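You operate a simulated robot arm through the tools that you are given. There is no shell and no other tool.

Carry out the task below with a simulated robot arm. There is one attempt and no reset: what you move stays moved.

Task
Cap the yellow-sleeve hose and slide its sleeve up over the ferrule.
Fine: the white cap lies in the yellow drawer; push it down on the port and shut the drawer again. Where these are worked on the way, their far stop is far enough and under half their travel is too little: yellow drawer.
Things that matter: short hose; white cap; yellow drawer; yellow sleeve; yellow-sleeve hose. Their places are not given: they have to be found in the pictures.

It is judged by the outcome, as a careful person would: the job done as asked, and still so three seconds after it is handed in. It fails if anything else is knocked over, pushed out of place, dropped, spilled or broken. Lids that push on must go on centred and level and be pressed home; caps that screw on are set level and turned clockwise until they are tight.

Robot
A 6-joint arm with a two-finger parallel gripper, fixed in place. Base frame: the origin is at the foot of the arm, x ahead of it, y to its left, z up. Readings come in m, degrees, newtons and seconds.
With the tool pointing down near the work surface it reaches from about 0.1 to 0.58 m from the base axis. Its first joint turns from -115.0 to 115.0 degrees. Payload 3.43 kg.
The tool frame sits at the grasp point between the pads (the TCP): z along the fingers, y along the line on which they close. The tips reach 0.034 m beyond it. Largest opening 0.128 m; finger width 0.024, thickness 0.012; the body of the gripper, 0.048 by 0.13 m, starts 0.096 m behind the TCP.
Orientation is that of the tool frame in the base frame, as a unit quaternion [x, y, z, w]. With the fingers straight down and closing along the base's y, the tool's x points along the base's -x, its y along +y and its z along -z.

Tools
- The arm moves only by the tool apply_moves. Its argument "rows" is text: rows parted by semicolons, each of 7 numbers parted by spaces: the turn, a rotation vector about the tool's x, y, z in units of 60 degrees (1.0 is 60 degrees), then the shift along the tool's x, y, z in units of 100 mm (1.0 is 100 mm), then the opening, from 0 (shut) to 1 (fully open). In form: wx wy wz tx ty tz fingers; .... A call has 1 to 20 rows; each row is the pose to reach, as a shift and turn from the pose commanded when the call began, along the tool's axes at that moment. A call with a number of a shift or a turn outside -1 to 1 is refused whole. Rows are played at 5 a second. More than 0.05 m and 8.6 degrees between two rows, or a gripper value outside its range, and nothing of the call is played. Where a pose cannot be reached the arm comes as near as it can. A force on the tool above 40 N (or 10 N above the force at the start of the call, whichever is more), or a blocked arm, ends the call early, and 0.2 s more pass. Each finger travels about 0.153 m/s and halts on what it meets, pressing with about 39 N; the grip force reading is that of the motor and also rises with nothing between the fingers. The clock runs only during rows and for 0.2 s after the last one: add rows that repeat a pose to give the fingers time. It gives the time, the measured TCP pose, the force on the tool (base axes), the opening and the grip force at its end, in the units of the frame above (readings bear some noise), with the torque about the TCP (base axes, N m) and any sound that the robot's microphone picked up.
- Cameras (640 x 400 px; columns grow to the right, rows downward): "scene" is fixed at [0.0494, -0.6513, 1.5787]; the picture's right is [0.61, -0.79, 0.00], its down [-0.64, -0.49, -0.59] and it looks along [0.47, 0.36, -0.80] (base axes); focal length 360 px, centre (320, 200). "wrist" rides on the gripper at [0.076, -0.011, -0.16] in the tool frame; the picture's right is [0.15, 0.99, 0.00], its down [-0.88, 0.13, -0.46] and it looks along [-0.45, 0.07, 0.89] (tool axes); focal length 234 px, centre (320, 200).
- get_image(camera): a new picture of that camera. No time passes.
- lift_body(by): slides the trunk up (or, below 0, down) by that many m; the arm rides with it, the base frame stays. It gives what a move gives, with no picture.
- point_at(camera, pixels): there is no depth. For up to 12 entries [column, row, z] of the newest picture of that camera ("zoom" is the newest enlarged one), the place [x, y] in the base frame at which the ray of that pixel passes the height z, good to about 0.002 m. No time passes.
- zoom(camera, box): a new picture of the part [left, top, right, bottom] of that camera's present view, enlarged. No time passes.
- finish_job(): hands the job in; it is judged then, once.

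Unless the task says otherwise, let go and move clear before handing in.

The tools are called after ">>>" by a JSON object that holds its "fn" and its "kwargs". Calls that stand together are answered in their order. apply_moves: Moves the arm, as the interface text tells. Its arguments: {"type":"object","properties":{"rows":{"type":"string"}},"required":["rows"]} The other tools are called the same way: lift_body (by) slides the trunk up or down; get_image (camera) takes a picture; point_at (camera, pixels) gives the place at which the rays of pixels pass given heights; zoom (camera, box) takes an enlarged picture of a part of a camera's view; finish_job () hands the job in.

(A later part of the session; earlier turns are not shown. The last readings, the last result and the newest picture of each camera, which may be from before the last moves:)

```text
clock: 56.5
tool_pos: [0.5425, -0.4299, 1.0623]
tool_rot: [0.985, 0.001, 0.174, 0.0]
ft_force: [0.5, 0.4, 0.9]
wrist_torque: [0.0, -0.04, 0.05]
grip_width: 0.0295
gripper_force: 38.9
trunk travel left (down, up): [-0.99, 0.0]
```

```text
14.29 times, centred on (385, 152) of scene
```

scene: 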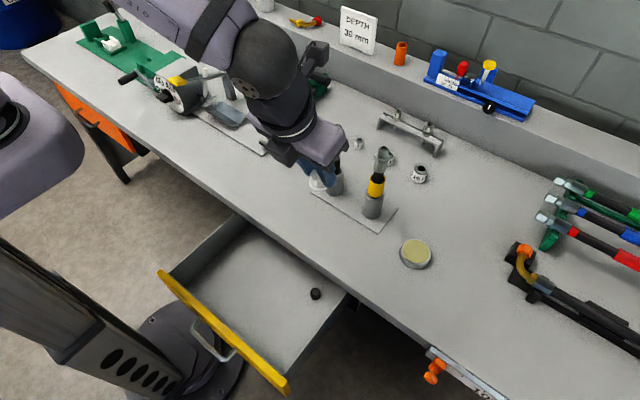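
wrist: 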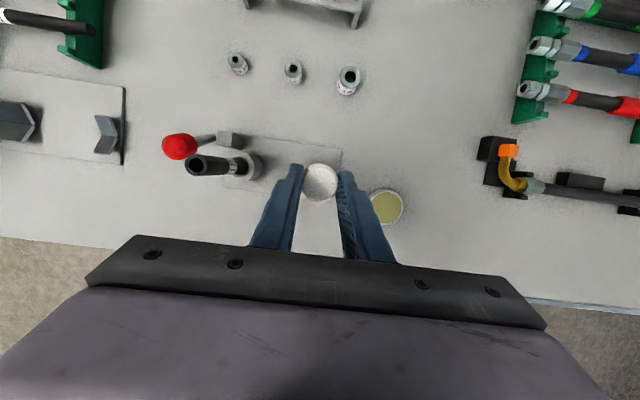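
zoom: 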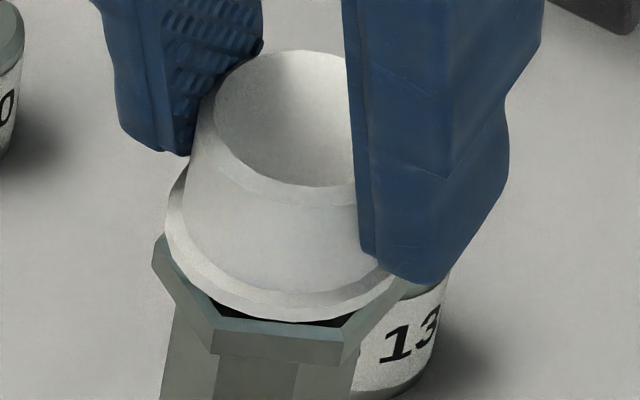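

The brim is nearly at the hex flange. Pressing on in small steps while reading force.

>>> {"fn": "apply_moves", "kwargs": {"rows": "0 0 0 -0.0034 0 0.0094 0.1; 0 0 0 -0.0068 0 0.0188 0.1; 0 0 0 -0.0068 0 0.0188 0.1"}}

>>> {"fn": "apply_moves", "kwargs": {"rows": "0 0 0 -0.0034 0 0.0094 0.1; 0 0 0 -0.0068 0 0.0188 0.1; 0 0 0 -0.0068 0 0.0188 0.1"}}

>>> {"fn": "zoom", "kwargs": {"camera": "scene", "box": [371, 138, 399, 166]}}

>>> {"fn": "zoom", "kwargs": {"camera": "wrist", "box": [290, 150, 350, 210]}}

```text
clock: 57.3
tool_pos: [0.5438, -0.4299, 1.0622]
tool_rot: [0.985, 0.003, 0.174, 0.001]
ft_force: [0.5, -1.0, 2.7]
wrist_torque: [-0.01, -0.01, -0.02]
grip_width: 0.0296
gripper_force: 39.1
trunk travel left (down, up): [-0.99, 0.0]
```

```text
clock: 58.1
tool_pos: [0.5435, -0.4297, 1.0618]
tool_rot: [0.984, 0.002, 0.176, 0.001]
ft_force: [0.3, -0.4, 8.5]
wrist_torque: [-0.02, -0.07, -0.02]
grip_width: 0.0297
gripper_force: 38.8
trunk travel left (down, up): [-0.99, 0.0]
```

```text
14.29 times, centred on (385, 152) of scene
```

zoom: 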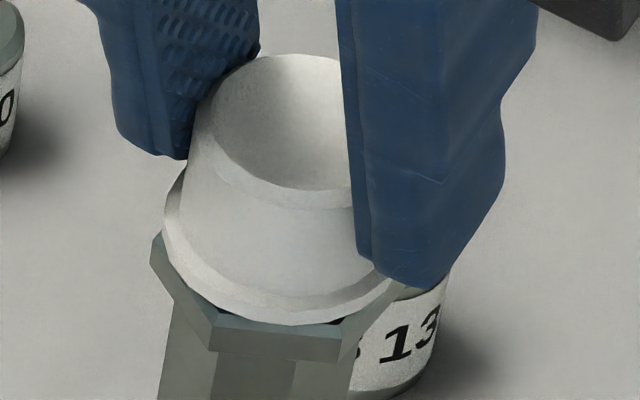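

```text
6.67 times, centred on (320, 180) of wrist
```

zoom: 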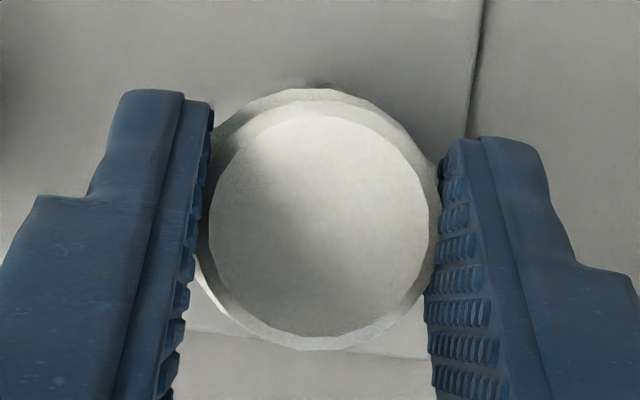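

Contact: 8.5 N upward at TCP z≈1.062. I'll keep pressing gradually to push it home.

>>> {"fn": "apply_moves", "kwargs": {"rows": "0 0 0 -0.0034 0 0.0094 0.1; 0 0 0 -0.0068 0 0.0188 0.1; 0 0 0 -0.0068 0 0.0188 0.1"}}

>>> {"fn": "apply_moves", "kwargs": {"rows": "0 0 0 -0.0034 0 0.0094 0.1; 0 0 0 -0.0068 0 0.0188 0.1; 0 0 0 -0.0068 0 0.0188 0.1"}}

>>> {"fn": "zoom", "kwargs": {"camera": "scene", "box": [371, 138, 399, 166]}}

```text
clock: 58.9
tool_pos: [0.5437, -0.43, 1.0614]
tool_rot: [0.984, 0.003, 0.177, 0.001]
ft_force: [0.0, -0.5, 18.7]
wrist_torque: [0.01, -0.09, -0.02]
grip_width: 0.0297
gripper_force: 39.0
trunk travel left (down, up): [-0.99, 0.0]
```

```text
clock: 59.7
tool_pos: [0.5443, -0.4303, 1.0611]
tool_rot: [0.984, 0.003, 0.177, 0.003]
ft_force: [-0.2, -0.1, 25.9]
wrist_torque: [-0.01, -0.11, -0.01]
grip_width: 0.0298
gripper_force: 39.1
trunk travel left (down, up): [-0.99, 0.0]
```

```text
14.29 times, centred on (385, 152) of scene
```

zoom: 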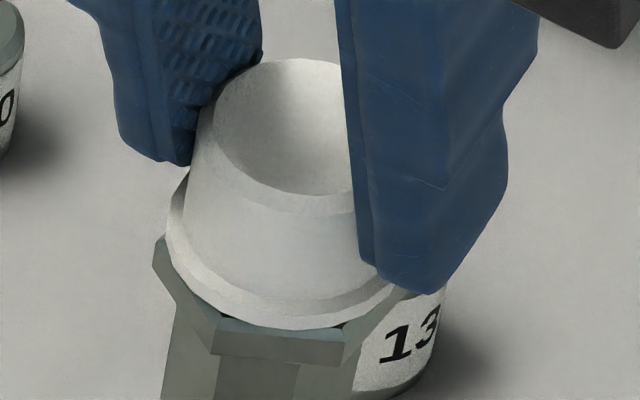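

>>> {"fn": "apply_moves", "kwargs": {"rows": "0 0 0 -0.0034 0 0.0094 0.1; 0 0 0 -0.0068 0 0.0188 0.1; 0 0 0 -0.0068 0 0.0188 0.1"}}

>>> {"fn": "apply_moves", "kwargs": {"rows": "0 0 0 -0.0034 0 0.0094 0.1; 0 0 0 -0.0068 0 0.0188 0.1; 0 0 0 -0.0068 0 0.0188 0.1"}}

>>> {"fn": "zoom", "kwargs": {"camera": "scene", "box": [371, 138, 399, 166]}}

```text
clock: 60.5
tool_pos: [0.5436, -0.4287, 1.0601]
tool_rot: [0.984, 0.003, 0.18, 0.004]
ft_force: [-0.7, 0.9, 30.3]
wrist_torque: [0.03, -0.18, -0.02]
grip_width: 0.0297
gripper_force: 39.1
trunk travel left (down, up): [-0.99, 0.0]
```

```text
clock: 61.3
tool_pos: [0.5429, -0.43, 1.0588]
tool_rot: [0.984, 0.004, 0.178, 0.004]
ft_force: [0.3, -0.6, 31.0]
wrist_torque: [-0.01, -0.12, 0.01]
grip_width: 0.0292
gripper_force: 39.3
trunk travel left (down, up): [-0.99, 0.0]
```

```text
14.29 times, centred on (385, 152) of scene
```

zoom: 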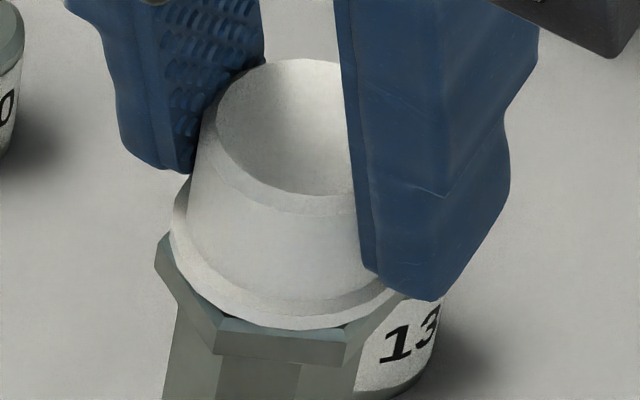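

Force levels off at ~31 N while the fingers begin to slip on the cap and the brim stays on the flange – it appears seated. I'll relieve the pressure before letting go.

>>> {"fn": "apply_moves", "kwargs": {"rows": "0 0 0 0.0068 0 -0.0188 0.1; 0 0 0 0.0137 0 -0.0376 0.1; 0 0 0 0.0137 0 -0.0376 0.1"}}

```text
clock: 62.1
tool_pos: [0.5428, -0.43, 1.0611]
tool_rot: [0.984, 0.002, 0.177, 0.002]
ft_force: [0.7, -0.8, 20.8]
wrist_torque: [-0.06, -0.11, 0.0]
grip_width: 0.0293
gripper_force: 39.0
trunk travel left (down, up): [-0.99, 0.0]
```

>>> {"fn": "apply_moves", "kwargs": {"rows": "0 0 0 0.0068 0 -0.0188 0.1; 0 0 0 0.0137 0 -0.0376 0.1; 0 0 0 0.0137 0 -0.0376 0.1"}}

>>> {"fn": "zoom", "kwargs": {"camera": "scene", "box": [371, 138, 399, 166]}}

```text
clock: 62.9
tool_pos: [0.5422, -0.4288, 1.0585]
tool_rot: [0.985, 0.002, 0.174, -0.002]
ft_force: [0.8, -0.6, 9.0]
wrist_torque: [-0.06, -0.08, -0.01]
grip_width: 0.0297
gripper_force: 39.3
trunk travel left (down, up): [-0.99, 0.0]
```

```text
14.29 times, centred on (385, 152) of scene
```

zoom: 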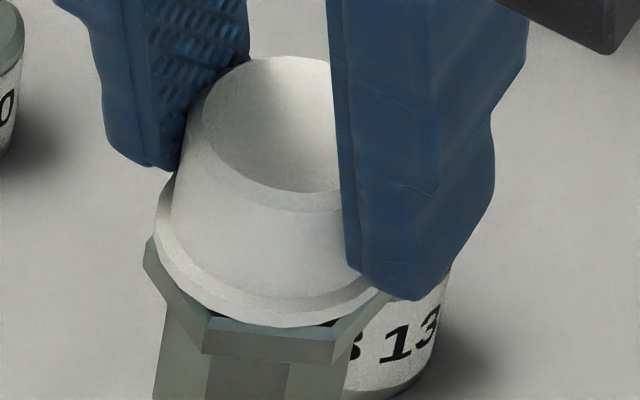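

>>> {"fn": "zoom", "kwargs": {"camera": "scene", "box": [376, 148, 396, 162]}}

>>> {"fn": "zoom", "kwargs": {"camera": "wrist", "box": [290, 150, 350, 210]}}

```text
16.00 times, centred on (386, 155) of scene
```

zoom: 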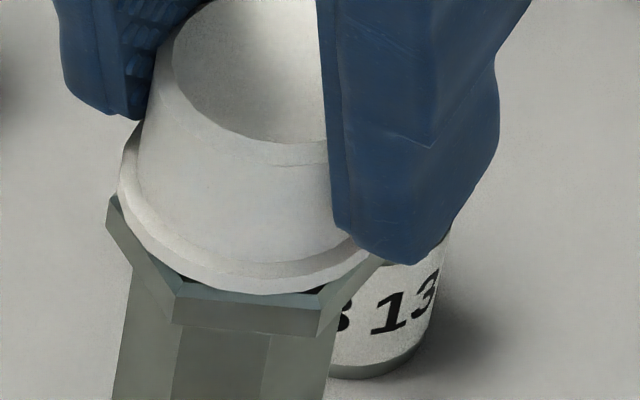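

```text
6.67 times, centred on (320, 180) of wrist
```

zoom: 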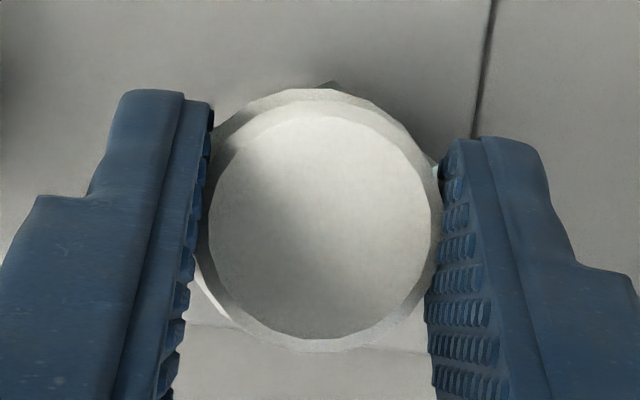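

The brim's front edge lines up with the flange's front edge (≈292 vs 290), so the cap is down on the flange. I'll take off the last few newtons and open the fingers.

>>> {"fn": "apply_moves", "kwargs": {"rows": "0 0 0 0.004 0 -0.011 0.1; 0 0 0 0.0068 0 -0.0188 0.1; 0 0 0 0.0068 0 -0.0188 0.1"}}

```text
clock: 63.7
tool_pos: [0.5441, -0.4289, 1.0628]
tool_rot: [0.985, 0.002, 0.173, -0.001]
ft_force: [-0.2, -0.8, -0.2]
wrist_torque: [0.01, 0.02, 0.02]
grip_width: 0.0297
gripper_force: 38.8
trunk travel left (down, up): [-0.99, 0.0]
```

Force is zero now. Opening the fingers and checking the cap before moving away.

>>> {"fn": "apply_moves", "kwargs": {"rows": "0 0 0 0 0 0 0.25; 0 0 0 0 0 0 0.32; 0 0 0 0 0 0 0.4; 0 0 0 0 0 0 0.4"}}

>>> {"fn": "zoom", "kwargs": {"camera": "scene", "box": [371, 138, 399, 166]}}

>>> {"fn": "zoom", "kwargs": {"camera": "wrist", "box": [280, 140, 360, 220]}}

```text
clock: 64.7
tool_pos: [0.5439, -0.4302, 1.0618]
tool_rot: [0.985, 0.002, 0.174, 0.0]
ft_force: [-0.5, -0.7, 0.1]
wrist_torque: [-0.02, 0.02, -0.01]
grip_width: 0.0511
gripper_force: 0.1
trunk travel left (down, up): [-0.99, 0.0]
```

```text
14.29 times, centred on (385, 152) of scene
```

zoom: 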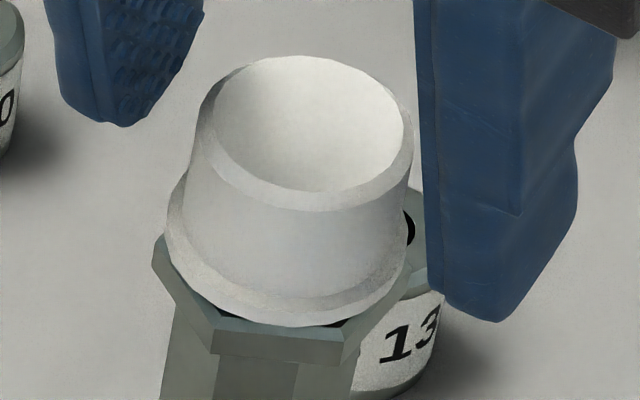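

```text
5.00 times, centred on (320, 180) of wrist
```

zoom: 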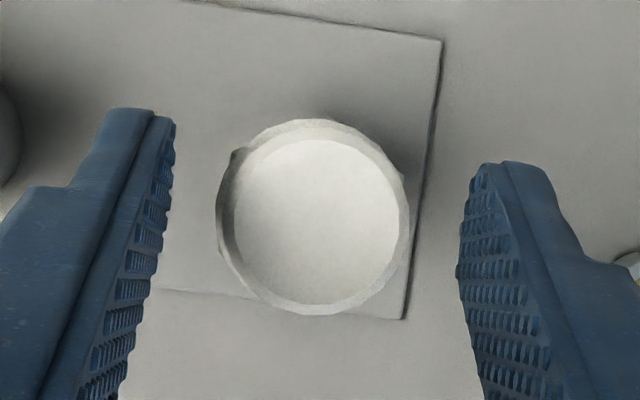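

The cap sits level on the port. I'll retreat upward and inspect it unobstructed.

>>> {"fn": "apply_moves", "kwargs": {"rows": "0 0 0 0 0 -0.3 0.4; 0 0 0 0 0 -0.6 0.4; 0 0 0 0 0 -0.95 0.4; 0 0 0 0 0 -0.95 0.4"}}

>>> {"fn": "zoom", "kwargs": {"camera": "scene", "box": [371, 138, 399, 166]}}

>>> {"fn": "get_image", "kwargs": {"camera": "wrist"}}

>>> {"fn": "get_image", "kwargs": {"camera": "scene"}}

```text
clock: 65.7
tool_pos: [0.5134, -0.4309, 1.1515]
tool_rot: [0.985, 0.001, 0.174, 0.0]
ft_force: [-0.5, -0.4, 0.4]
wrist_torque: [0.02, 0.01, 0.01]
grip_width: 0.0512
gripper_force: 0.0
trunk travel left (down, up): [-0.99, 0.0]
```

```text
14.29 times, centred on (385, 152) of scene
```

zoom: 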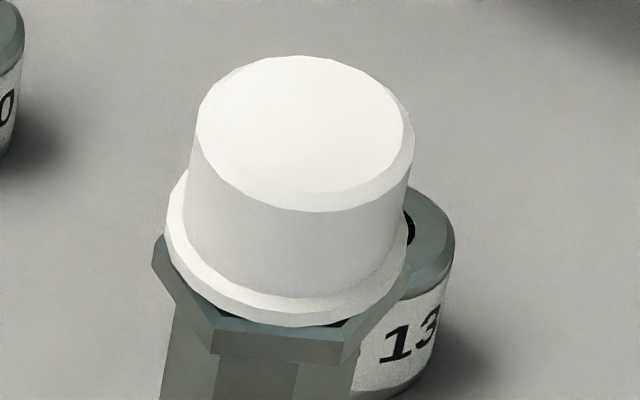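

```text
taken
```

wrist: 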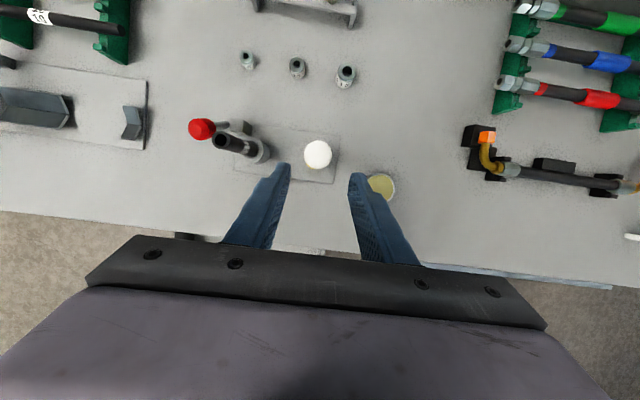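

```text
taken
```

scene: 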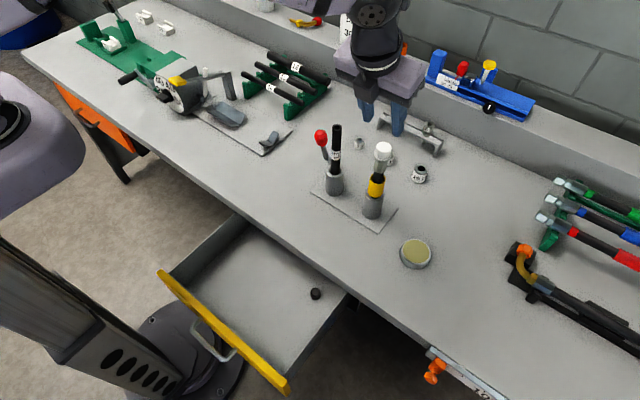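

The cap is level and seated, top edge about 2 mm above where the port rim was. Next the sleeve: I'll back off and tilt the tool to 70° from vertical to come at the sleeve from the front.

>>> {"fn": "apply_moves", "kwargs": {"rows": "0 0 0 -0.35 0 -0.05 0.5; 0 0.13 0 -0.65 0 -0.08 0.55; 0 0.27 0 -0.914 0 -0.12 0.6; 0 0.41 0 -0.914 0 -0.12 0.62; 0 0.55 0 -0.914 0 -0.12 0.62; 0 0.69 0 -0.914 0 -0.12 0.62; 0 0.83 0 -0.914 0 -0.12 0.62; 0 0.83 0 -0.914 0 -0.12 0.62"}}

>>> {"fn": "get_image", "kwargs": {"camera": "scene"}}

>>> {"fn": "get_image", "kwargs": {"camera": "wrist"}}

```text
clock: 67.5
tool_pos: [0.4208, -0.4309, 1.1316]
tool_rot: [0.82, 0.0, 0.573, 0.001]
ft_force: [-0.7, 0.4, 0.0]
wrist_torque: [-0.01, -0.01, 0.0]
grip_width: 0.0793
gripper_force: 0.0
trunk travel left (down, up): [-0.99, 0.0]
```

```text
taken
```

scene: 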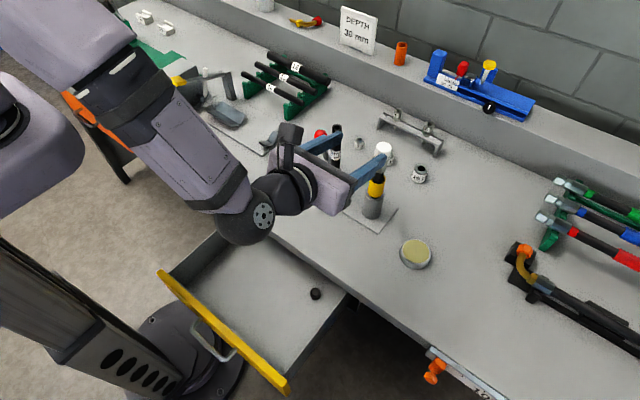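

```text
taken
```

wrist: 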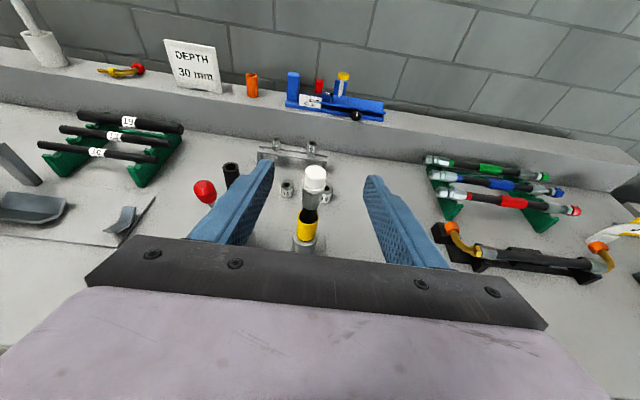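

Good frontal view: cap at (315,178), sleeve at (306,228). Zooming for heights.

>>> {"fn": "zoom", "kwargs": {"camera": "wrist", "box": [270, 150, 350, 260]}}

>>> {"fn": "zoom", "kwargs": {"camera": "scene", "box": [350, 130, 420, 230]}}

```text
3.64 times, centred on (310, 205) of wrist
```

zoom: 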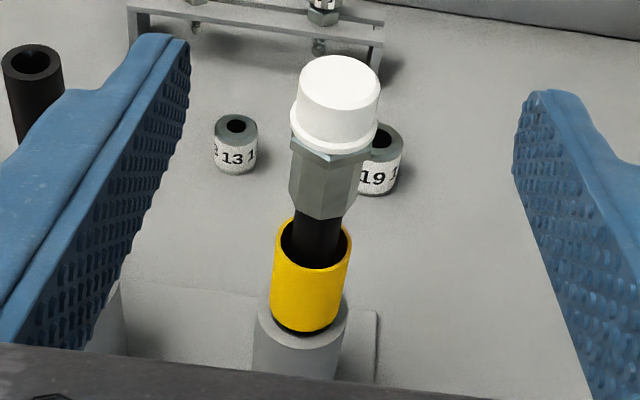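

```text
4.00 times, centred on (385, 180) of scene
```

zoom: 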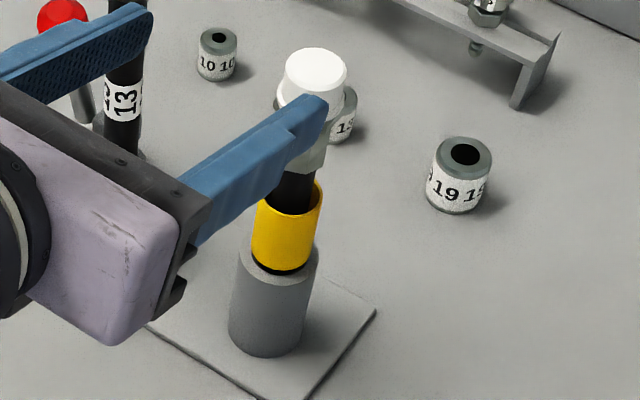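

>>> {"fn": "point_at", "kwargs": {"camera": "wrist", "pixels": [[307.5, 216.8, 0.92], [307.5, 216.8, 0.94], [307.5, 216.8, 0.96], [305.6, 237.4, 0.86], [305.6, 237.4, 0.88], [305.6, 237.4, 0.9], [310, 189.5, 1.0], [310, 189.5, 1.02], [308, 205, 0.96], [308, 205, 0.98], [315, 175, 1.04], [315, 175, 1.05]]}}

```text
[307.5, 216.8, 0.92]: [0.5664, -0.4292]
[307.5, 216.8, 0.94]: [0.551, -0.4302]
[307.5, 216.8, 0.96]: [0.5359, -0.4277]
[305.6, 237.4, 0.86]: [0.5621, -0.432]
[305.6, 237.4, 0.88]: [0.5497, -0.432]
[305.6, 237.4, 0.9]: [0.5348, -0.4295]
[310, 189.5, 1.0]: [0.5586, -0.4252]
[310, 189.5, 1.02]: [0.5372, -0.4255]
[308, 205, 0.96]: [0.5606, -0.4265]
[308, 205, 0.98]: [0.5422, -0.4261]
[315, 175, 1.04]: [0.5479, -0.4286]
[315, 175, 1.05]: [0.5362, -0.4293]
```

Sleeve spans z≈0.880–0.941, ferrule ≈0.97–1.00, hose axis near (0.5505, -0.4305). I'll lower the trunk 0.22 m with the gripper standing off in front of the hose.

>>> {"fn": "lift_body", "kwargs": {"by": -0.22}}

>>> {"fn": "get_image", "kwargs": {"camera": "scene"}}

>>> {"fn": "get_image", "kwargs": {"camera": "wrist"}}

```text
clock: 69.8
tool_pos: [0.4207, -0.4304, 0.9112]
tool_rot: [0.82, 0.002, 0.572, -0.001]
ft_force: [-0.2, 0.1, 1.5]
wrist_torque: [0.01, -0.04, -0.02]
grip_width: 0.0794
gripper_force: 0.1
trunk travel left (down, up): [-0.77, 0.22]
```

```text
taken
```

scene: 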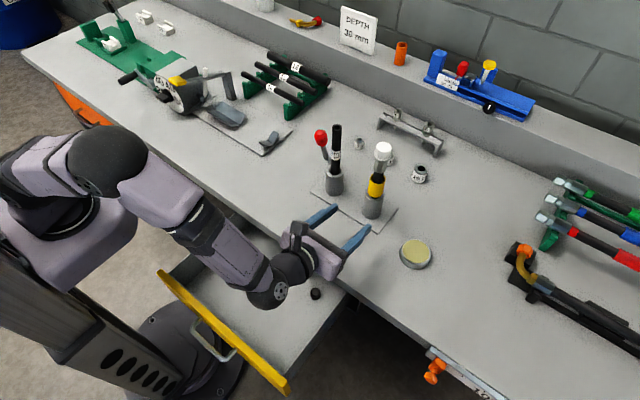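

```text
taken
```

wrist: 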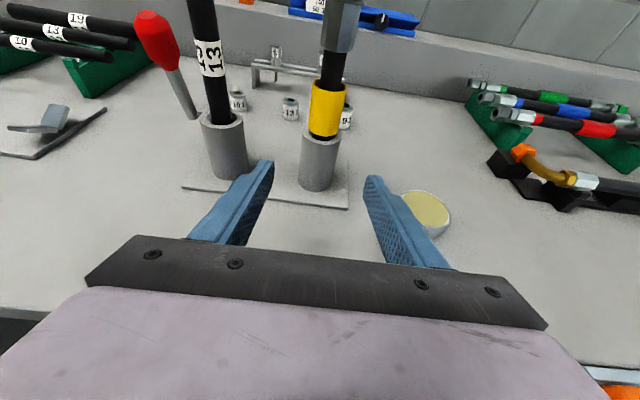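

Standing off at the right height; the sleeve is at (327,110) in the wrist view. Advancing toward it, stopping halfway to check.

>>> {"fn": "apply_moves", "kwargs": {"rows": "0 0 0 0.12 0.01 0.33 0.55; 0 0 0 0.26 0.01 0.71 0.55; 0 0 0 0.26 0.01 0.71 0.55"}}

>>> {"fn": "get_image", "kwargs": {"camera": "wrist"}}

>>> {"fn": "zoom", "kwargs": {"camera": "scene", "box": [290, 130, 430, 250]}}

```text
clock: 70.6
tool_pos: [0.497, -0.4323, 0.9115]
tool_rot: [0.82, 0.001, 0.572, -0.001]
ft_force: [0.8, 0.7, 0.0]
wrist_torque: [0.03, 0.01, -0.01]
grip_width: 0.0704
gripper_force: 0.0
trunk travel left (down, up): [-0.77, 0.22]
```

```text
taken
```

wrist: 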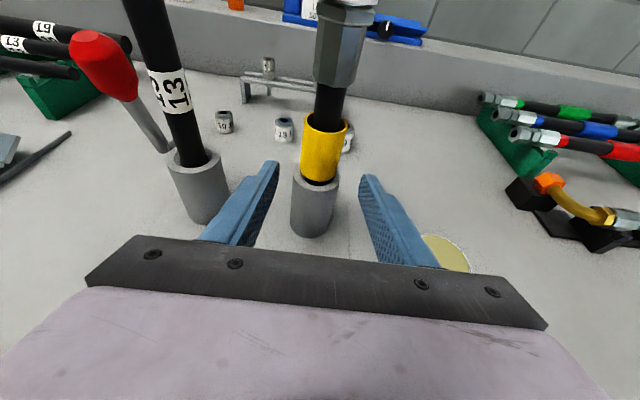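

```text
3.33 times, centred on (360, 190) of scene
```

zoom: 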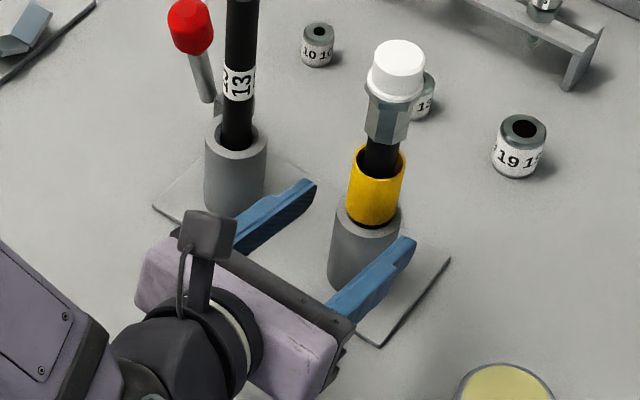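

The sleeve is between the finger planes, slightly right of centre (≈2 mm). Advancing the remaining 53 mm with a 1.5 mm sideways correction.

>>> {"fn": "apply_moves", "kwargs": {"rows": "0 0 0 0.06 0.015 0.17 0.55; 0 0 0 0.12 0.015 0.34 0.55; 0 0 0 0.19 0.015 0.5 0.55; 0 0 0 0.19 0.015 0.5 0.55"}}

>>> {"fn": "get_image", "kwargs": {"camera": "wrist"}}

>>> {"fn": "zoom", "kwargs": {"camera": "scene", "box": [310, 130, 430, 230]}}

```text
clock: 71.6
tool_pos: [0.5509, -0.4325, 0.9101]
tool_rot: [0.82, 0.001, 0.572, -0.001]
ft_force: [0.6, -0.2, 0.3]
wrist_torque: [-0.01, 0.05, 0.01]
grip_width: 0.0704
gripper_force: 0.1
trunk travel left (down, up): [-0.77, 0.22]
```

```text
taken
```

wrist: 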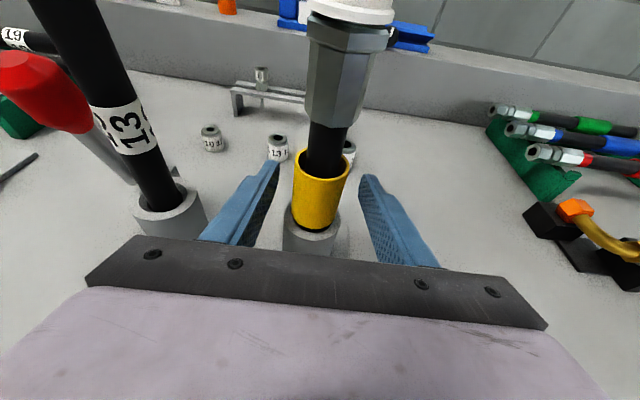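

```text
4.00 times, centred on (370, 180) of scene
```

zoom: 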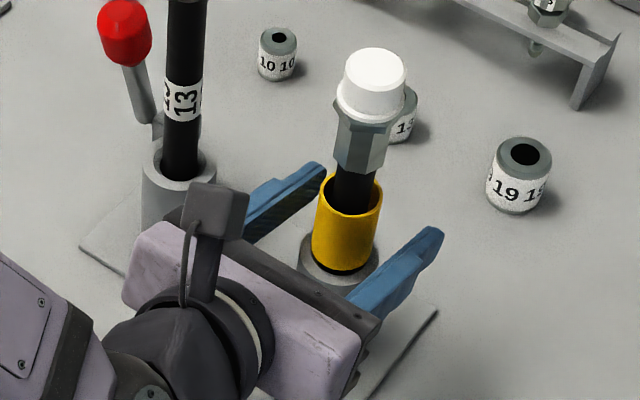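

The fingers flank the sleeve, centred at (320,190). Closing on it.

>>> {"fn": "apply_moves", "kwargs": {"rows": "0 0 0 0 0 0 0.45; 0 0 0 0 0 0 0.36; 0 0 0 0 0 0 0.28; 0 0 0 0 0 0 0.2; 0 0 0 0 0 0 0.2"}}

>>> {"fn": "zoom", "kwargs": {"camera": "wrist", "box": [250, 120, 390, 250]}}

>>> {"fn": "zoom", "kwargs": {"camera": "scene", "box": [340, 130, 420, 220]}}

```text
clock: 72.8
tool_pos: [0.5512, -0.4315, 0.9114]
tool_rot: [0.82, 0.001, 0.572, 0.0]
ft_force: [-1.6, 3.0, 0.8]
wrist_torque: [0.14, -0.12, -0.04]
grip_width: 0.0355
gripper_force: 38.7
trunk travel left (down, up): [-0.77, 0.22]
```

```text
3.08 times, centred on (320, 185) of wrist
```

zoom: 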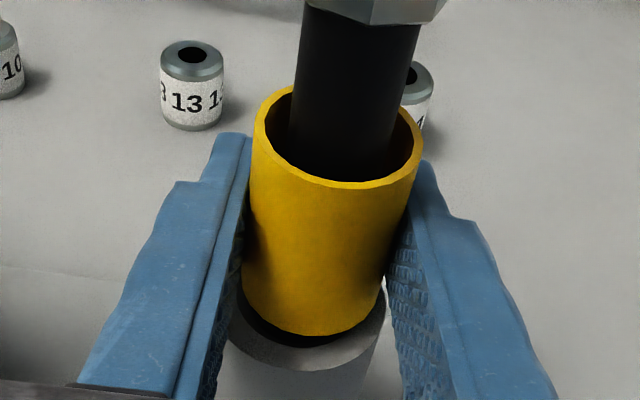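

```text
4.44 times, centred on (380, 175) of scene
```

zoom: 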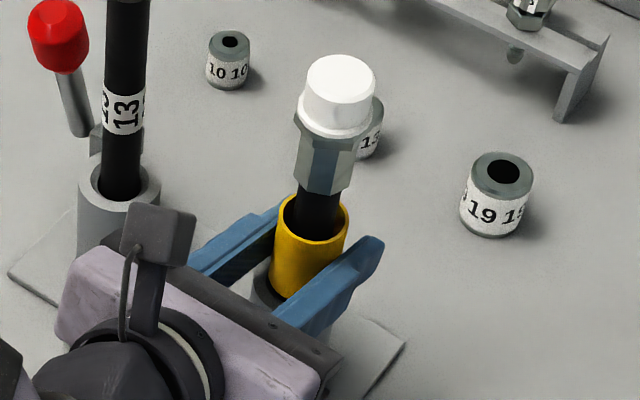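

The sleeve is gripped (OD 0.0355). Sliding straight up in small steps, watching force and the hose.

>>> {"fn": "apply_moves", "kwargs": {"rows": "0 0 0 0.047 0 -0.017 0.2; 0 0 0 0.094 0 -0.034 0.2; 0 0 0 0.141 0 -0.051 0.2; 0 0 0 0.188 0 -0.068 0.2; 0 0 0 0.188 0 -0.068 0.2"}}

>>> {"fn": "zoom", "kwargs": {"camera": "wrist", "box": [250, 80, 390, 250]}}

>>> {"fn": "zoom", "kwargs": {"camera": "scene", "box": [340, 130, 420, 220]}}

```text
clock: 74.0
tool_pos: [0.5498, -0.4329, 0.9342]
tool_rot: [0.819, 0.002, 0.573, -0.001]
ft_force: [5.1, 3.6, 1.2]
wrist_torque: [0.41, -0.3, -0.01]
grip_width: 0.0355
gripper_force: 38.6
trunk travel left (down, up): [-0.77, 0.22]
```

```text
2.35 times, centred on (320, 165) of wrist
```

zoom: 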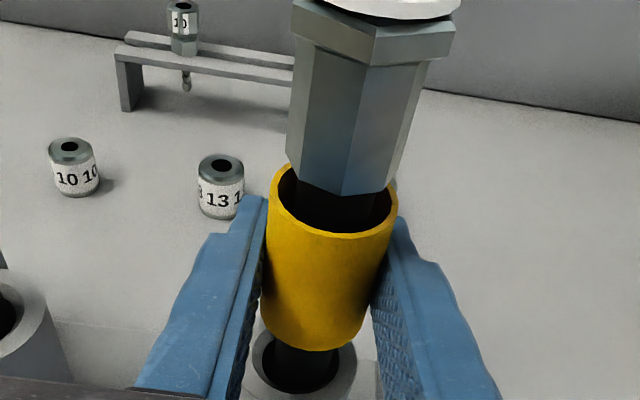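

```text
4.44 times, centred on (380, 175) of scene
```

zoom: 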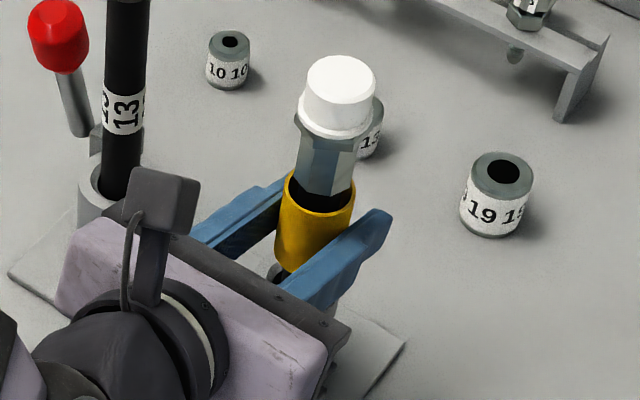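

The sleeve slides and the hose stays. There is a lateral force (5.1, 3.6 N), so I'll shift about 1 mm toward (+x,+y) to relieve it.

>>> {"fn": "apply_moves", "kwargs": {"rows": "0 0 0 0.0034 -0.008 0.0094 0.2; 0 0 0 0.0034 -0.008 0.0094 0.2"}}

>>> {"fn": "apply_moves", "kwargs": {"rows": "0 0 0 0 0 0 0.2"}}

```text
clock: 74.6
tool_pos: [0.5514, -0.4336, 0.9336]
tool_rot: [0.82, 0.001, 0.572, 0.0]
ft_force: [1.3, 0.2, 1.3]
wrist_torque: [0.15, -0.22, -0.01]
grip_width: 0.0355
gripper_force: 38.7
trunk travel left (down, up): [-0.77, 0.22]
```

```text
clock: 75.0
tool_pos: [0.5507, -0.4334, 0.9327]
tool_rot: [0.821, 0.001, 0.571, 0.0]
ft_force: [1.3, -1.7, 1.5]
wrist_torque: [-0.11, -0.18, 0.02]
grip_width: 0.0355
gripper_force: 39.2
trunk travel left (down, up): [-0.77, 0.22]
```

Lateral force is relieved. Continuing upward 15 mm.

>>> {"fn": "apply_moves", "kwargs": {"rows": "0 0 0 0.047 0 -0.017 0.2; 0 0 0 0.094 0 -0.034 0.2; 0 0 0 0.141 0 -0.051 0.2; 0 0 0 0.141 0 -0.051 0.2"}}

>>> {"fn": "zoom", "kwargs": {"camera": "wrist", "box": [250, 80, 390, 250]}}

>>> {"fn": "zoom", "kwargs": {"camera": "scene", "box": [350, 130, 410, 210]}}

```text
clock: 76.0
tool_pos: [0.5517, -0.4316, 0.9479]
tool_rot: [0.82, 0.001, 0.572, 0.0]
ft_force: [-1.7, -1.2, -0.8]
wrist_torque: [-0.18, 0.16, 0.05]
grip_width: 0.0354
gripper_force: 39.1
trunk travel left (down, up): [-0.77, 0.22]
```

```text
2.35 times, centred on (320, 165) of wrist
```

zoom: 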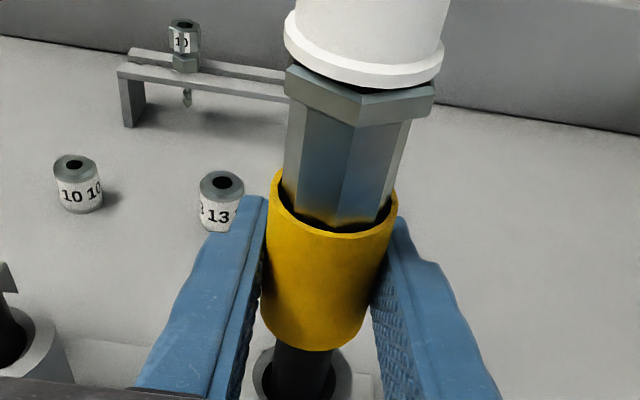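

```text
5.00 times, centred on (380, 170) of scene
```

zoom: 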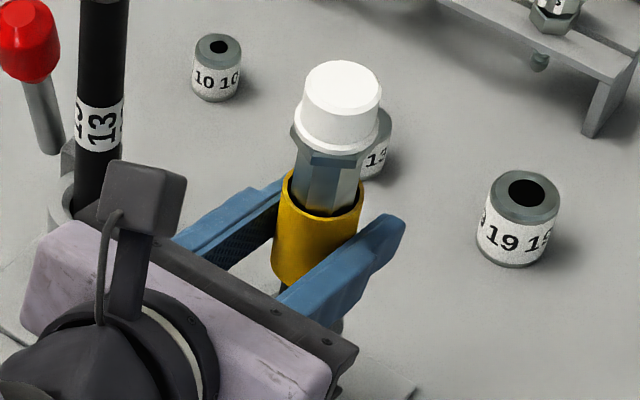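

The ferrule's lower edge has entered the sleeve. Continuing up 12 mm.

>>> {"fn": "apply_moves", "kwargs": {"rows": "0 0 0 0.038 0 -0.014 0.2; 0 0 0 0.075 0 -0.027 0.2; 0 0 0 0.113 0 -0.041 0.2; 0 0 0 0.113 0 -0.041 0.2"}}

>>> {"fn": "zoom", "kwargs": {"camera": "wrist", "box": [250, 80, 390, 250]}}

>>> {"fn": "zoom", "kwargs": {"camera": "scene", "box": [350, 130, 410, 210]}}

```text
clock: 77.0
tool_pos: [0.5521, -0.4326, 0.9584]
tool_rot: [0.82, 0.002, 0.572, -0.001]
ft_force: [-0.4, 0.4, 0.4]
wrist_torque: [-0.13, 0.16, -0.02]
grip_width: 0.0355
gripper_force: 39.0
trunk travel left (down, up): [-0.77, 0.22]
```

```text
2.35 times, centred on (320, 165) of wrist
```

zoom: 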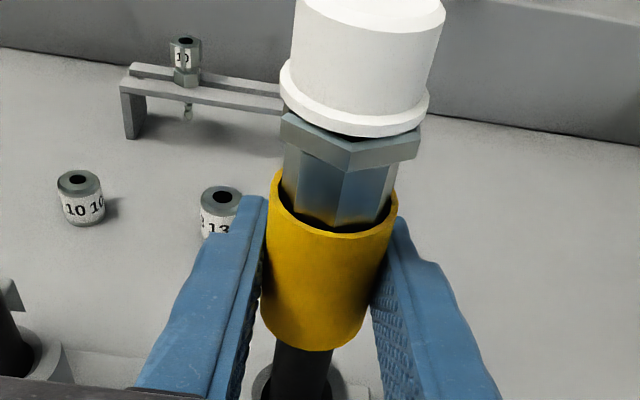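

```text
5.00 times, centred on (380, 170) of scene
```

zoom: 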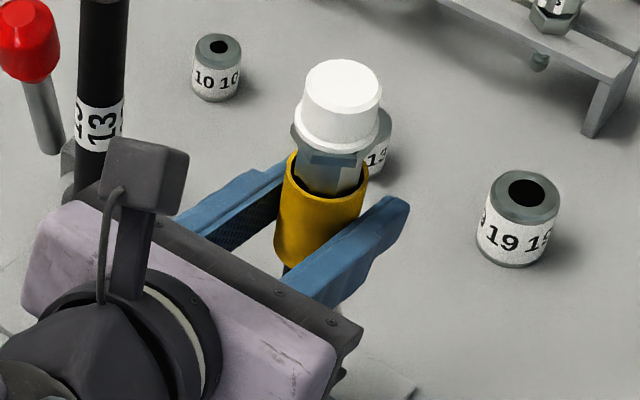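

>>> {"fn": "apply_moves", "kwargs": {"rows": "0 0 0 0.028 0 -0.01 0.2; 0 0 0 0.056 0 -0.02 0.2; 0 0 0 0.085 0 -0.031 0.2; 0 0 0 0.085 0 -0.031 0.2"}}

>>> {"fn": "zoom", "kwargs": {"camera": "wrist", "box": [260, 90, 380, 220]}}

```text
clock: 78.0
tool_pos: [0.5512, -0.4318, 0.9668]
tool_rot: [0.82, 0.001, 0.573, -0.001]
ft_force: [0.2, 2.2, -0.2]
wrist_torque: [0.31, -0.18, 0.05]
grip_width: 0.0357
gripper_force: 39.0
trunk travel left (down, up): [-0.77, 0.22]
```

```text
3.08 times, centred on (320, 155) of wrist
```

zoom: 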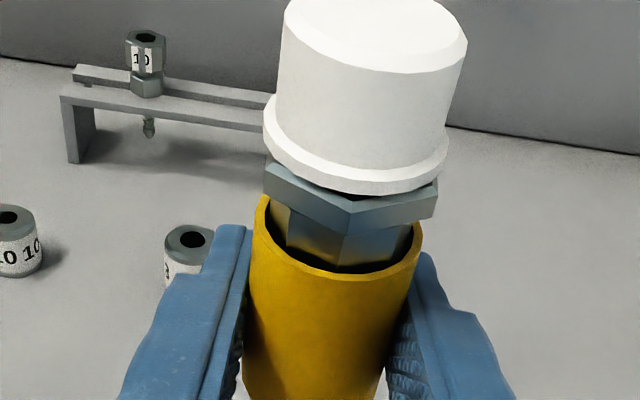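

The sleeve rim is closing in on the hex flange. Continuing in 2 mm steps until it meets the flange.

>>> {"fn": "apply_moves", "kwargs": {"rows": "0 0 0 0.019 0 -0.007 0.2; 0 0 0 0.038 0 -0.014 0.2; 0 0 0 0.056 0 -0.02 0.2; 0 0 0 0.056 0 -0.02 0.2"}}

>>> {"fn": "zoom", "kwargs": {"camera": "wrist", "box": [260, 90, 380, 220]}}

```text
clock: 79.0
tool_pos: [0.5524, -0.4323, 0.9737]
tool_rot: [0.82, 0.001, 0.572, -0.001]
ft_force: [-2.7, 2.1, -0.4]
wrist_torque: [0.31, 0.25, 0.0]
grip_width: 0.0354
gripper_force: 38.6
trunk travel left (down, up): [-0.77, 0.22]
```

```text
3.08 times, centred on (320, 155) of wrist
```

zoom: 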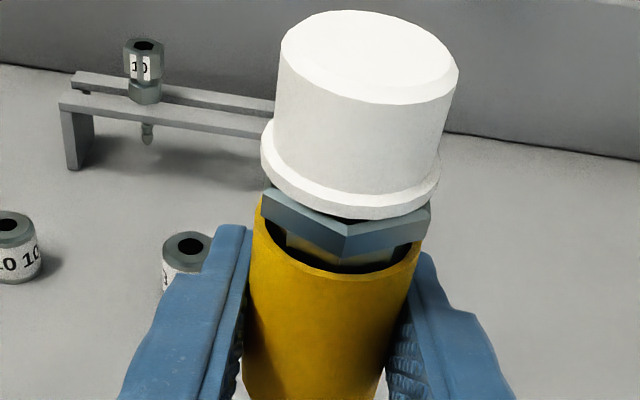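

>>> {"fn": "apply_moves", "kwargs": {"rows": "0 0 0 0.019 0 -0.007 0.2; 0 0 0 0.038 0 -0.014 0.2; 0 0 0 0.038 0 -0.014 0.2"}}

>>> {"fn": "zoom", "kwargs": {"camera": "wrist", "box": [260, 90, 380, 220]}}

```text
clock: 79.8
tool_pos: [0.5509, -0.4333, 0.9764]
tool_rot: [0.82, 0.001, 0.572, -0.001]
ft_force: [0.2, -1.0, 0.3]
wrist_torque: [-0.1, -0.06, -0.03]
grip_width: 0.0356
gripper_force: 39.3
trunk travel left (down, up): [-0.77, 0.22]
```

```text
3.08 times, centred on (320, 155) of wrist
```

zoom: 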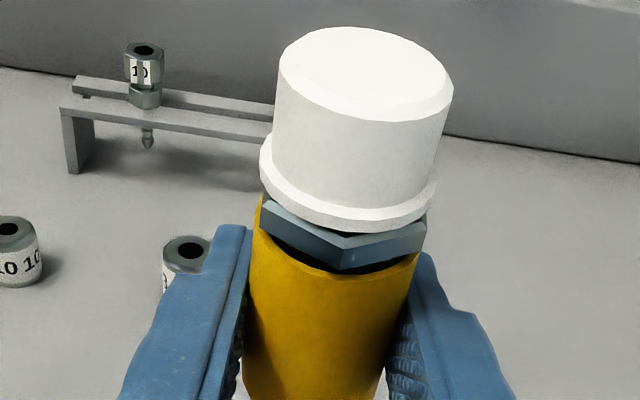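

>>> {"fn": "apply_moves", "kwargs": {"rows": "0 0 0 0.014 0 -0.005 0.2; 0 0 0 0.028 0 -0.01 0.2; 0 0 0 0.028 0 -0.01 0.2"}}

>>> {"fn": "zoom", "kwargs": {"camera": "wrist", "box": [260, 90, 380, 220]}}

>>> {"fn": "zoom", "kwargs": {"camera": "scene", "box": [365, 135, 405, 175]}}

```text
clock: 80.6
tool_pos: [0.5512, -0.4328, 0.9793]
tool_rot: [0.82, 0.002, 0.572, -0.002]
ft_force: [-2.0, 2.6, -3.2]
wrist_torque: [0.3, 0.19, 0.02]
grip_width: 0.0355
gripper_force: 38.7
trunk travel left (down, up): [-0.77, 0.22]
```

```text
3.08 times, centred on (320, 155) of wrist
```

zoom: 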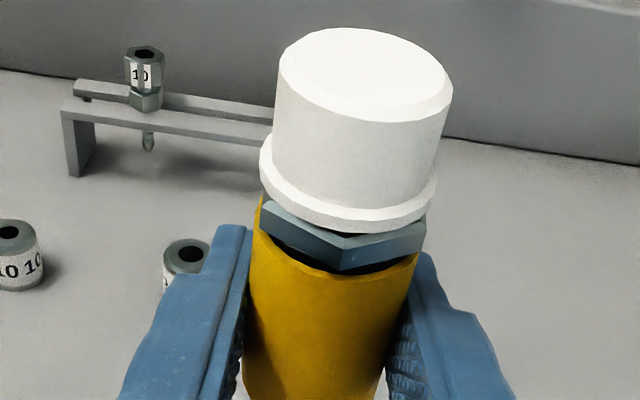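

```text
10.00 times, centred on (385, 155) of scene
```

zoom: 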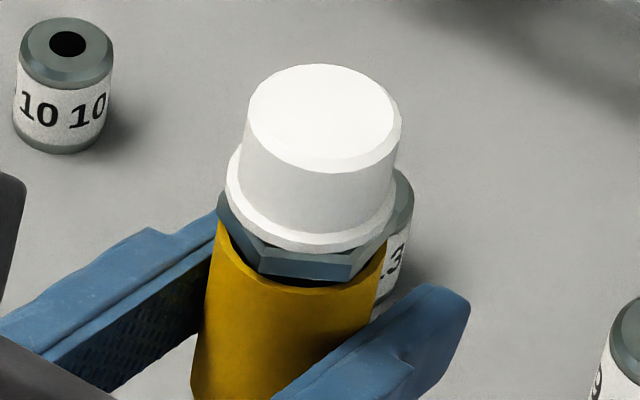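

The force turned to −3.2 N and the cap no longer moves relative to the gripper: the sleeve rim has met the flange and any further lift would pull the hose. I'll ease down 2.5 mm and compare.

>>> {"fn": "apply_moves", "kwargs": {"rows": "0 0 0 -0.012 0 0.0043 0.2; 0 0 0 -0.0235 0 0.0086 0.2; 0 0 0 -0.0235 0 0.0086 0.2"}}

>>> {"fn": "zoom", "kwargs": {"camera": "wrist", "box": [260, 90, 380, 220]}}

>>> {"fn": "zoom", "kwargs": {"camera": "scene", "box": [365, 135, 405, 175]}}

```text
clock: 81.4
tool_pos: [0.5514, -0.4327, 0.9782]
tool_rot: [0.82, 0.002, 0.573, 0.0]
ft_force: [-6.1, 2.5, 0.0]
wrist_torque: [0.27, 0.49, -0.05]
grip_width: 0.0353
gripper_force: 38.7
trunk travel left (down, up): [-0.77, 0.22]
```

```text
3.08 times, centred on (320, 155) of wrist
```

zoom: 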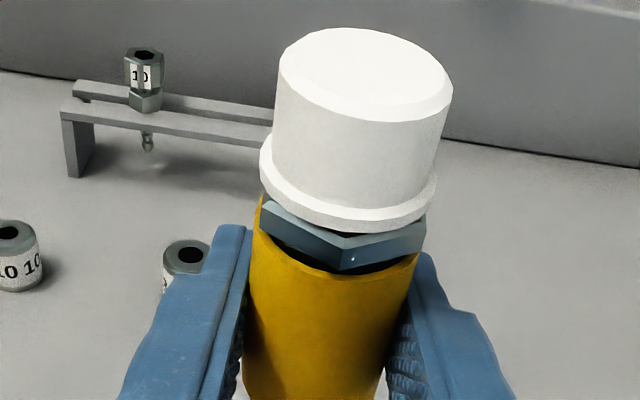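

```text
10.00 times, centred on (385, 155) of scene
```

zoom: 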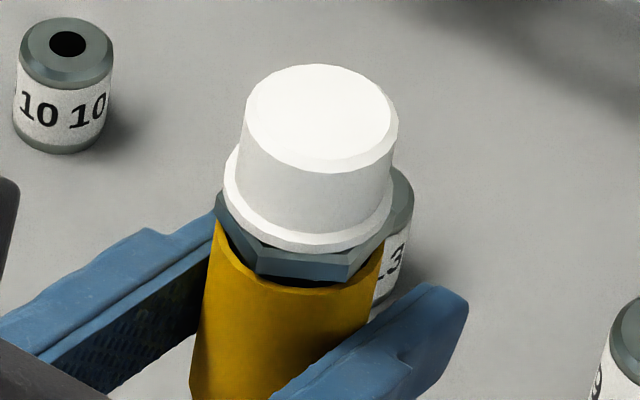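

The sleeve covers the ferrule up to the flange. The x-force of −6 N shows I'm pushing the hose ~1 mm sideways, so I'll relax that before letting go.

>>> {"fn": "apply_moves", "kwargs": {"rows": "0 0 0 -0.0041 -0.006 -0.0113 0.2; 0 0 0 -0.0041 -0.006 -0.0113 0.2"}}

>>> {"fn": "apply_moves", "kwargs": {"rows": "0 0 0 0 0 0 0.2"}}

>>> {"fn": "zoom", "kwargs": {"camera": "scene", "box": [365, 135, 405, 175]}}

```text
clock: 82.0
tool_pos: [0.5515, -0.4313, 0.9793]
tool_rot: [0.819, 0.002, 0.573, -0.002]
ft_force: [1.5, -0.3, -0.8]
wrist_torque: [-0.19, -0.31, -0.03]
grip_width: 0.0353
gripper_force: 38.9
trunk travel left (down, up): [-0.77, 0.22]
```

```text
clock: 82.4
tool_pos: [0.5506, -0.4313, 0.978]
tool_rot: [0.82, 0.003, 0.572, -0.002]
ft_force: [1.5, 0.4, -0.3]
wrist_torque: [0.15, -0.14, 0.01]
grip_width: 0.0356
gripper_force: 38.8
trunk travel left (down, up): [-0.77, 0.22]
```

```text
10.00 times, centred on (385, 155) of scene
```

zoom: 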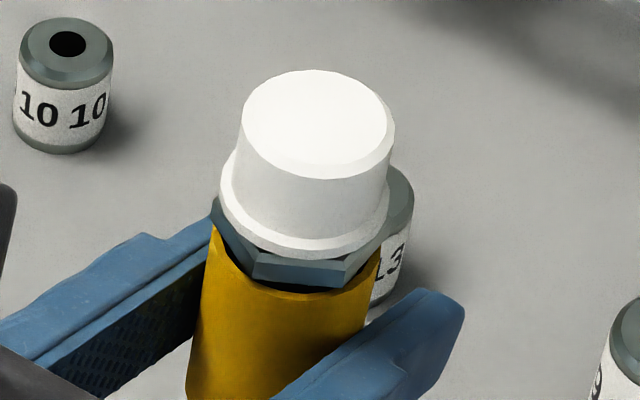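

Forces are near zero. Opening the fingers slowly to see that the sleeve stays.

>>> {"fn": "apply_moves", "kwargs": {"rows": "0 0 0 0 0 0 0.3; 0 0 0 0 0 0 0.36; 0 0 0 0 0 0 0.45; 0 0 0 0 0 0 0.5; 0 0 0 0 0 0 0.5; 0 0 0 0 0 0 0.5"}}

>>> {"fn": "zoom", "kwargs": {"camera": "wrist", "box": [250, 90, 390, 250]}}

>>> {"fn": "zoom", "kwargs": {"camera": "scene", "box": [350, 130, 420, 220]}}

```text
clock: 83.8
tool_pos: [0.5505, -0.4321, 0.9767]
tool_rot: [0.82, 0.001, 0.572, -0.001]
ft_force: [-0.1, 0.1, 0.1]
wrist_torque: [0.02, -0.01, 0.02]
grip_width: 0.0637
gripper_force: 0.1
trunk travel left (down, up): [-0.77, 0.22]
```

```text
2.50 times, centred on (320, 170) of wrist
```

zoom: 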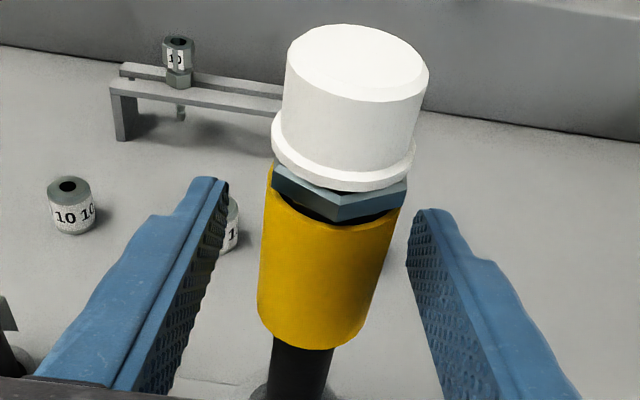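

```text
4.44 times, centred on (385, 175) of scene
```

zoom: 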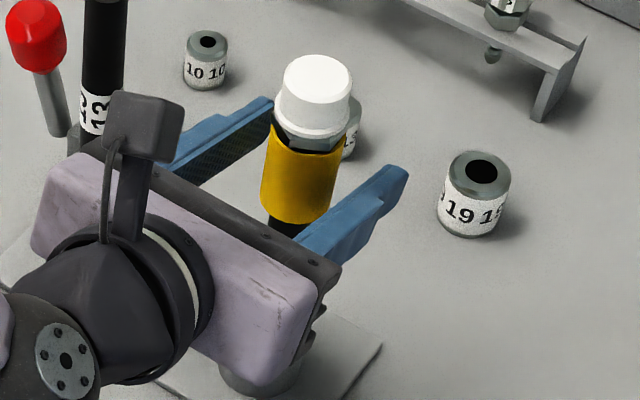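

The sleeve stays up over the ferrule after letting go. I'll zoom closely at the cap/flange joint from this side.

>>> {"fn": "zoom", "kwargs": {"camera": "wrist", "box": [300, 125, 350, 185]}}

>>> {"fn": "zoom", "kwargs": {"camera": "scene", "box": [370, 138, 400, 168]}}

```text
6.67 times, centred on (325, 155) of wrist
```

zoom: 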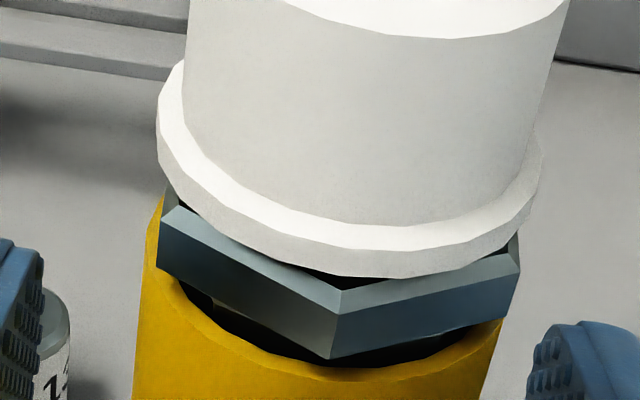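

```text
13.33 times, centred on (385, 153) of scene
```

zoom: 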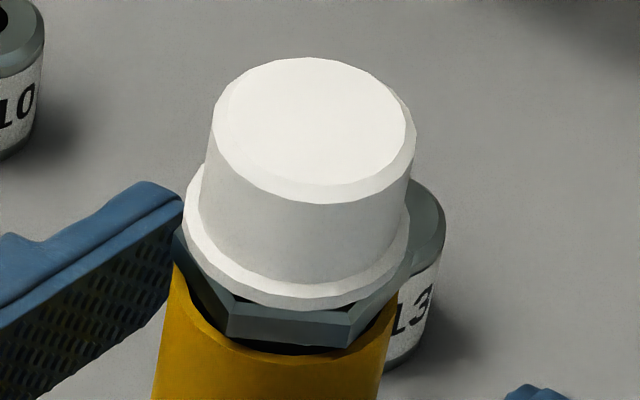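

The close-up shows the brim resting all round on the hex flange and the sleeve rim right under the flange. Now I'll back straight out from the hose.

>>> {"fn": "apply_moves", "kwargs": {"rows": "0 0 0 -0.1 0 -0.28 0.5; 0 0 0 -0.2 0 -0.56 0.5; 0 0 0 -0.34 0 -0.94 0.5; 0 0 0 -0.34 0 -0.94 0.5"}}

>>> {"fn": "get_image", "kwargs": {"camera": "wrist"}}

>>> {"fn": "get_image", "kwargs": {"camera": "scene"}}

```text
clock: 84.8
tool_pos: [0.4525, -0.4313, 0.9766]
tool_rot: [0.82, 0.002, 0.572, -0.001]
ft_force: [-0.2, -0.5, 0.1]
wrist_torque: [0.01, -0.02, -0.01]
grip_width: 0.064
gripper_force: 0.1
trunk travel left (down, up): [-0.77, 0.22]
```

```text
taken
```

wrist: 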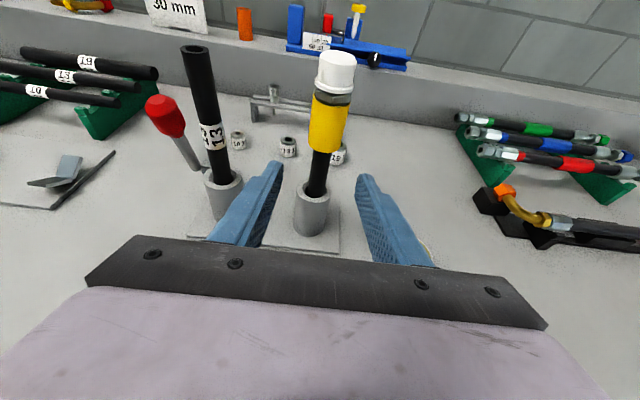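

```text
taken
```

scene: 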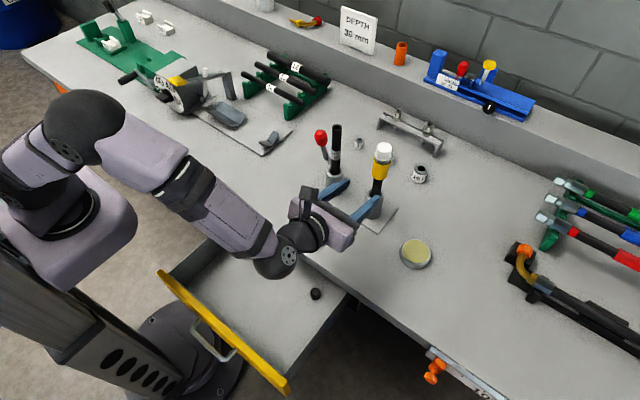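

>>> {"fn": "zoom", "kwargs": {"camera": "wrist", "box": [290, 40, 370, 220]}}

>>> {"fn": "zoom", "kwargs": {"camera": "scene", "box": [350, 130, 410, 230]}}

```text
2.22 times, centred on (330, 130) of wrist
```

zoom: 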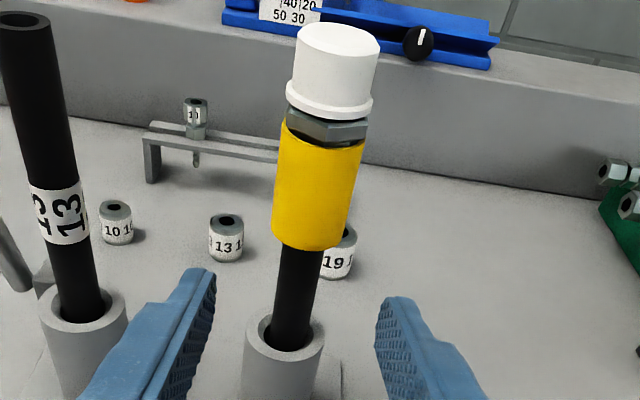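

```text
4.00 times, centred on (380, 180) of scene
```

zoom: 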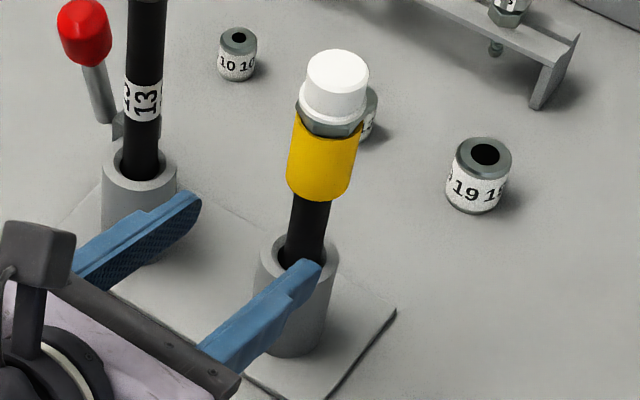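

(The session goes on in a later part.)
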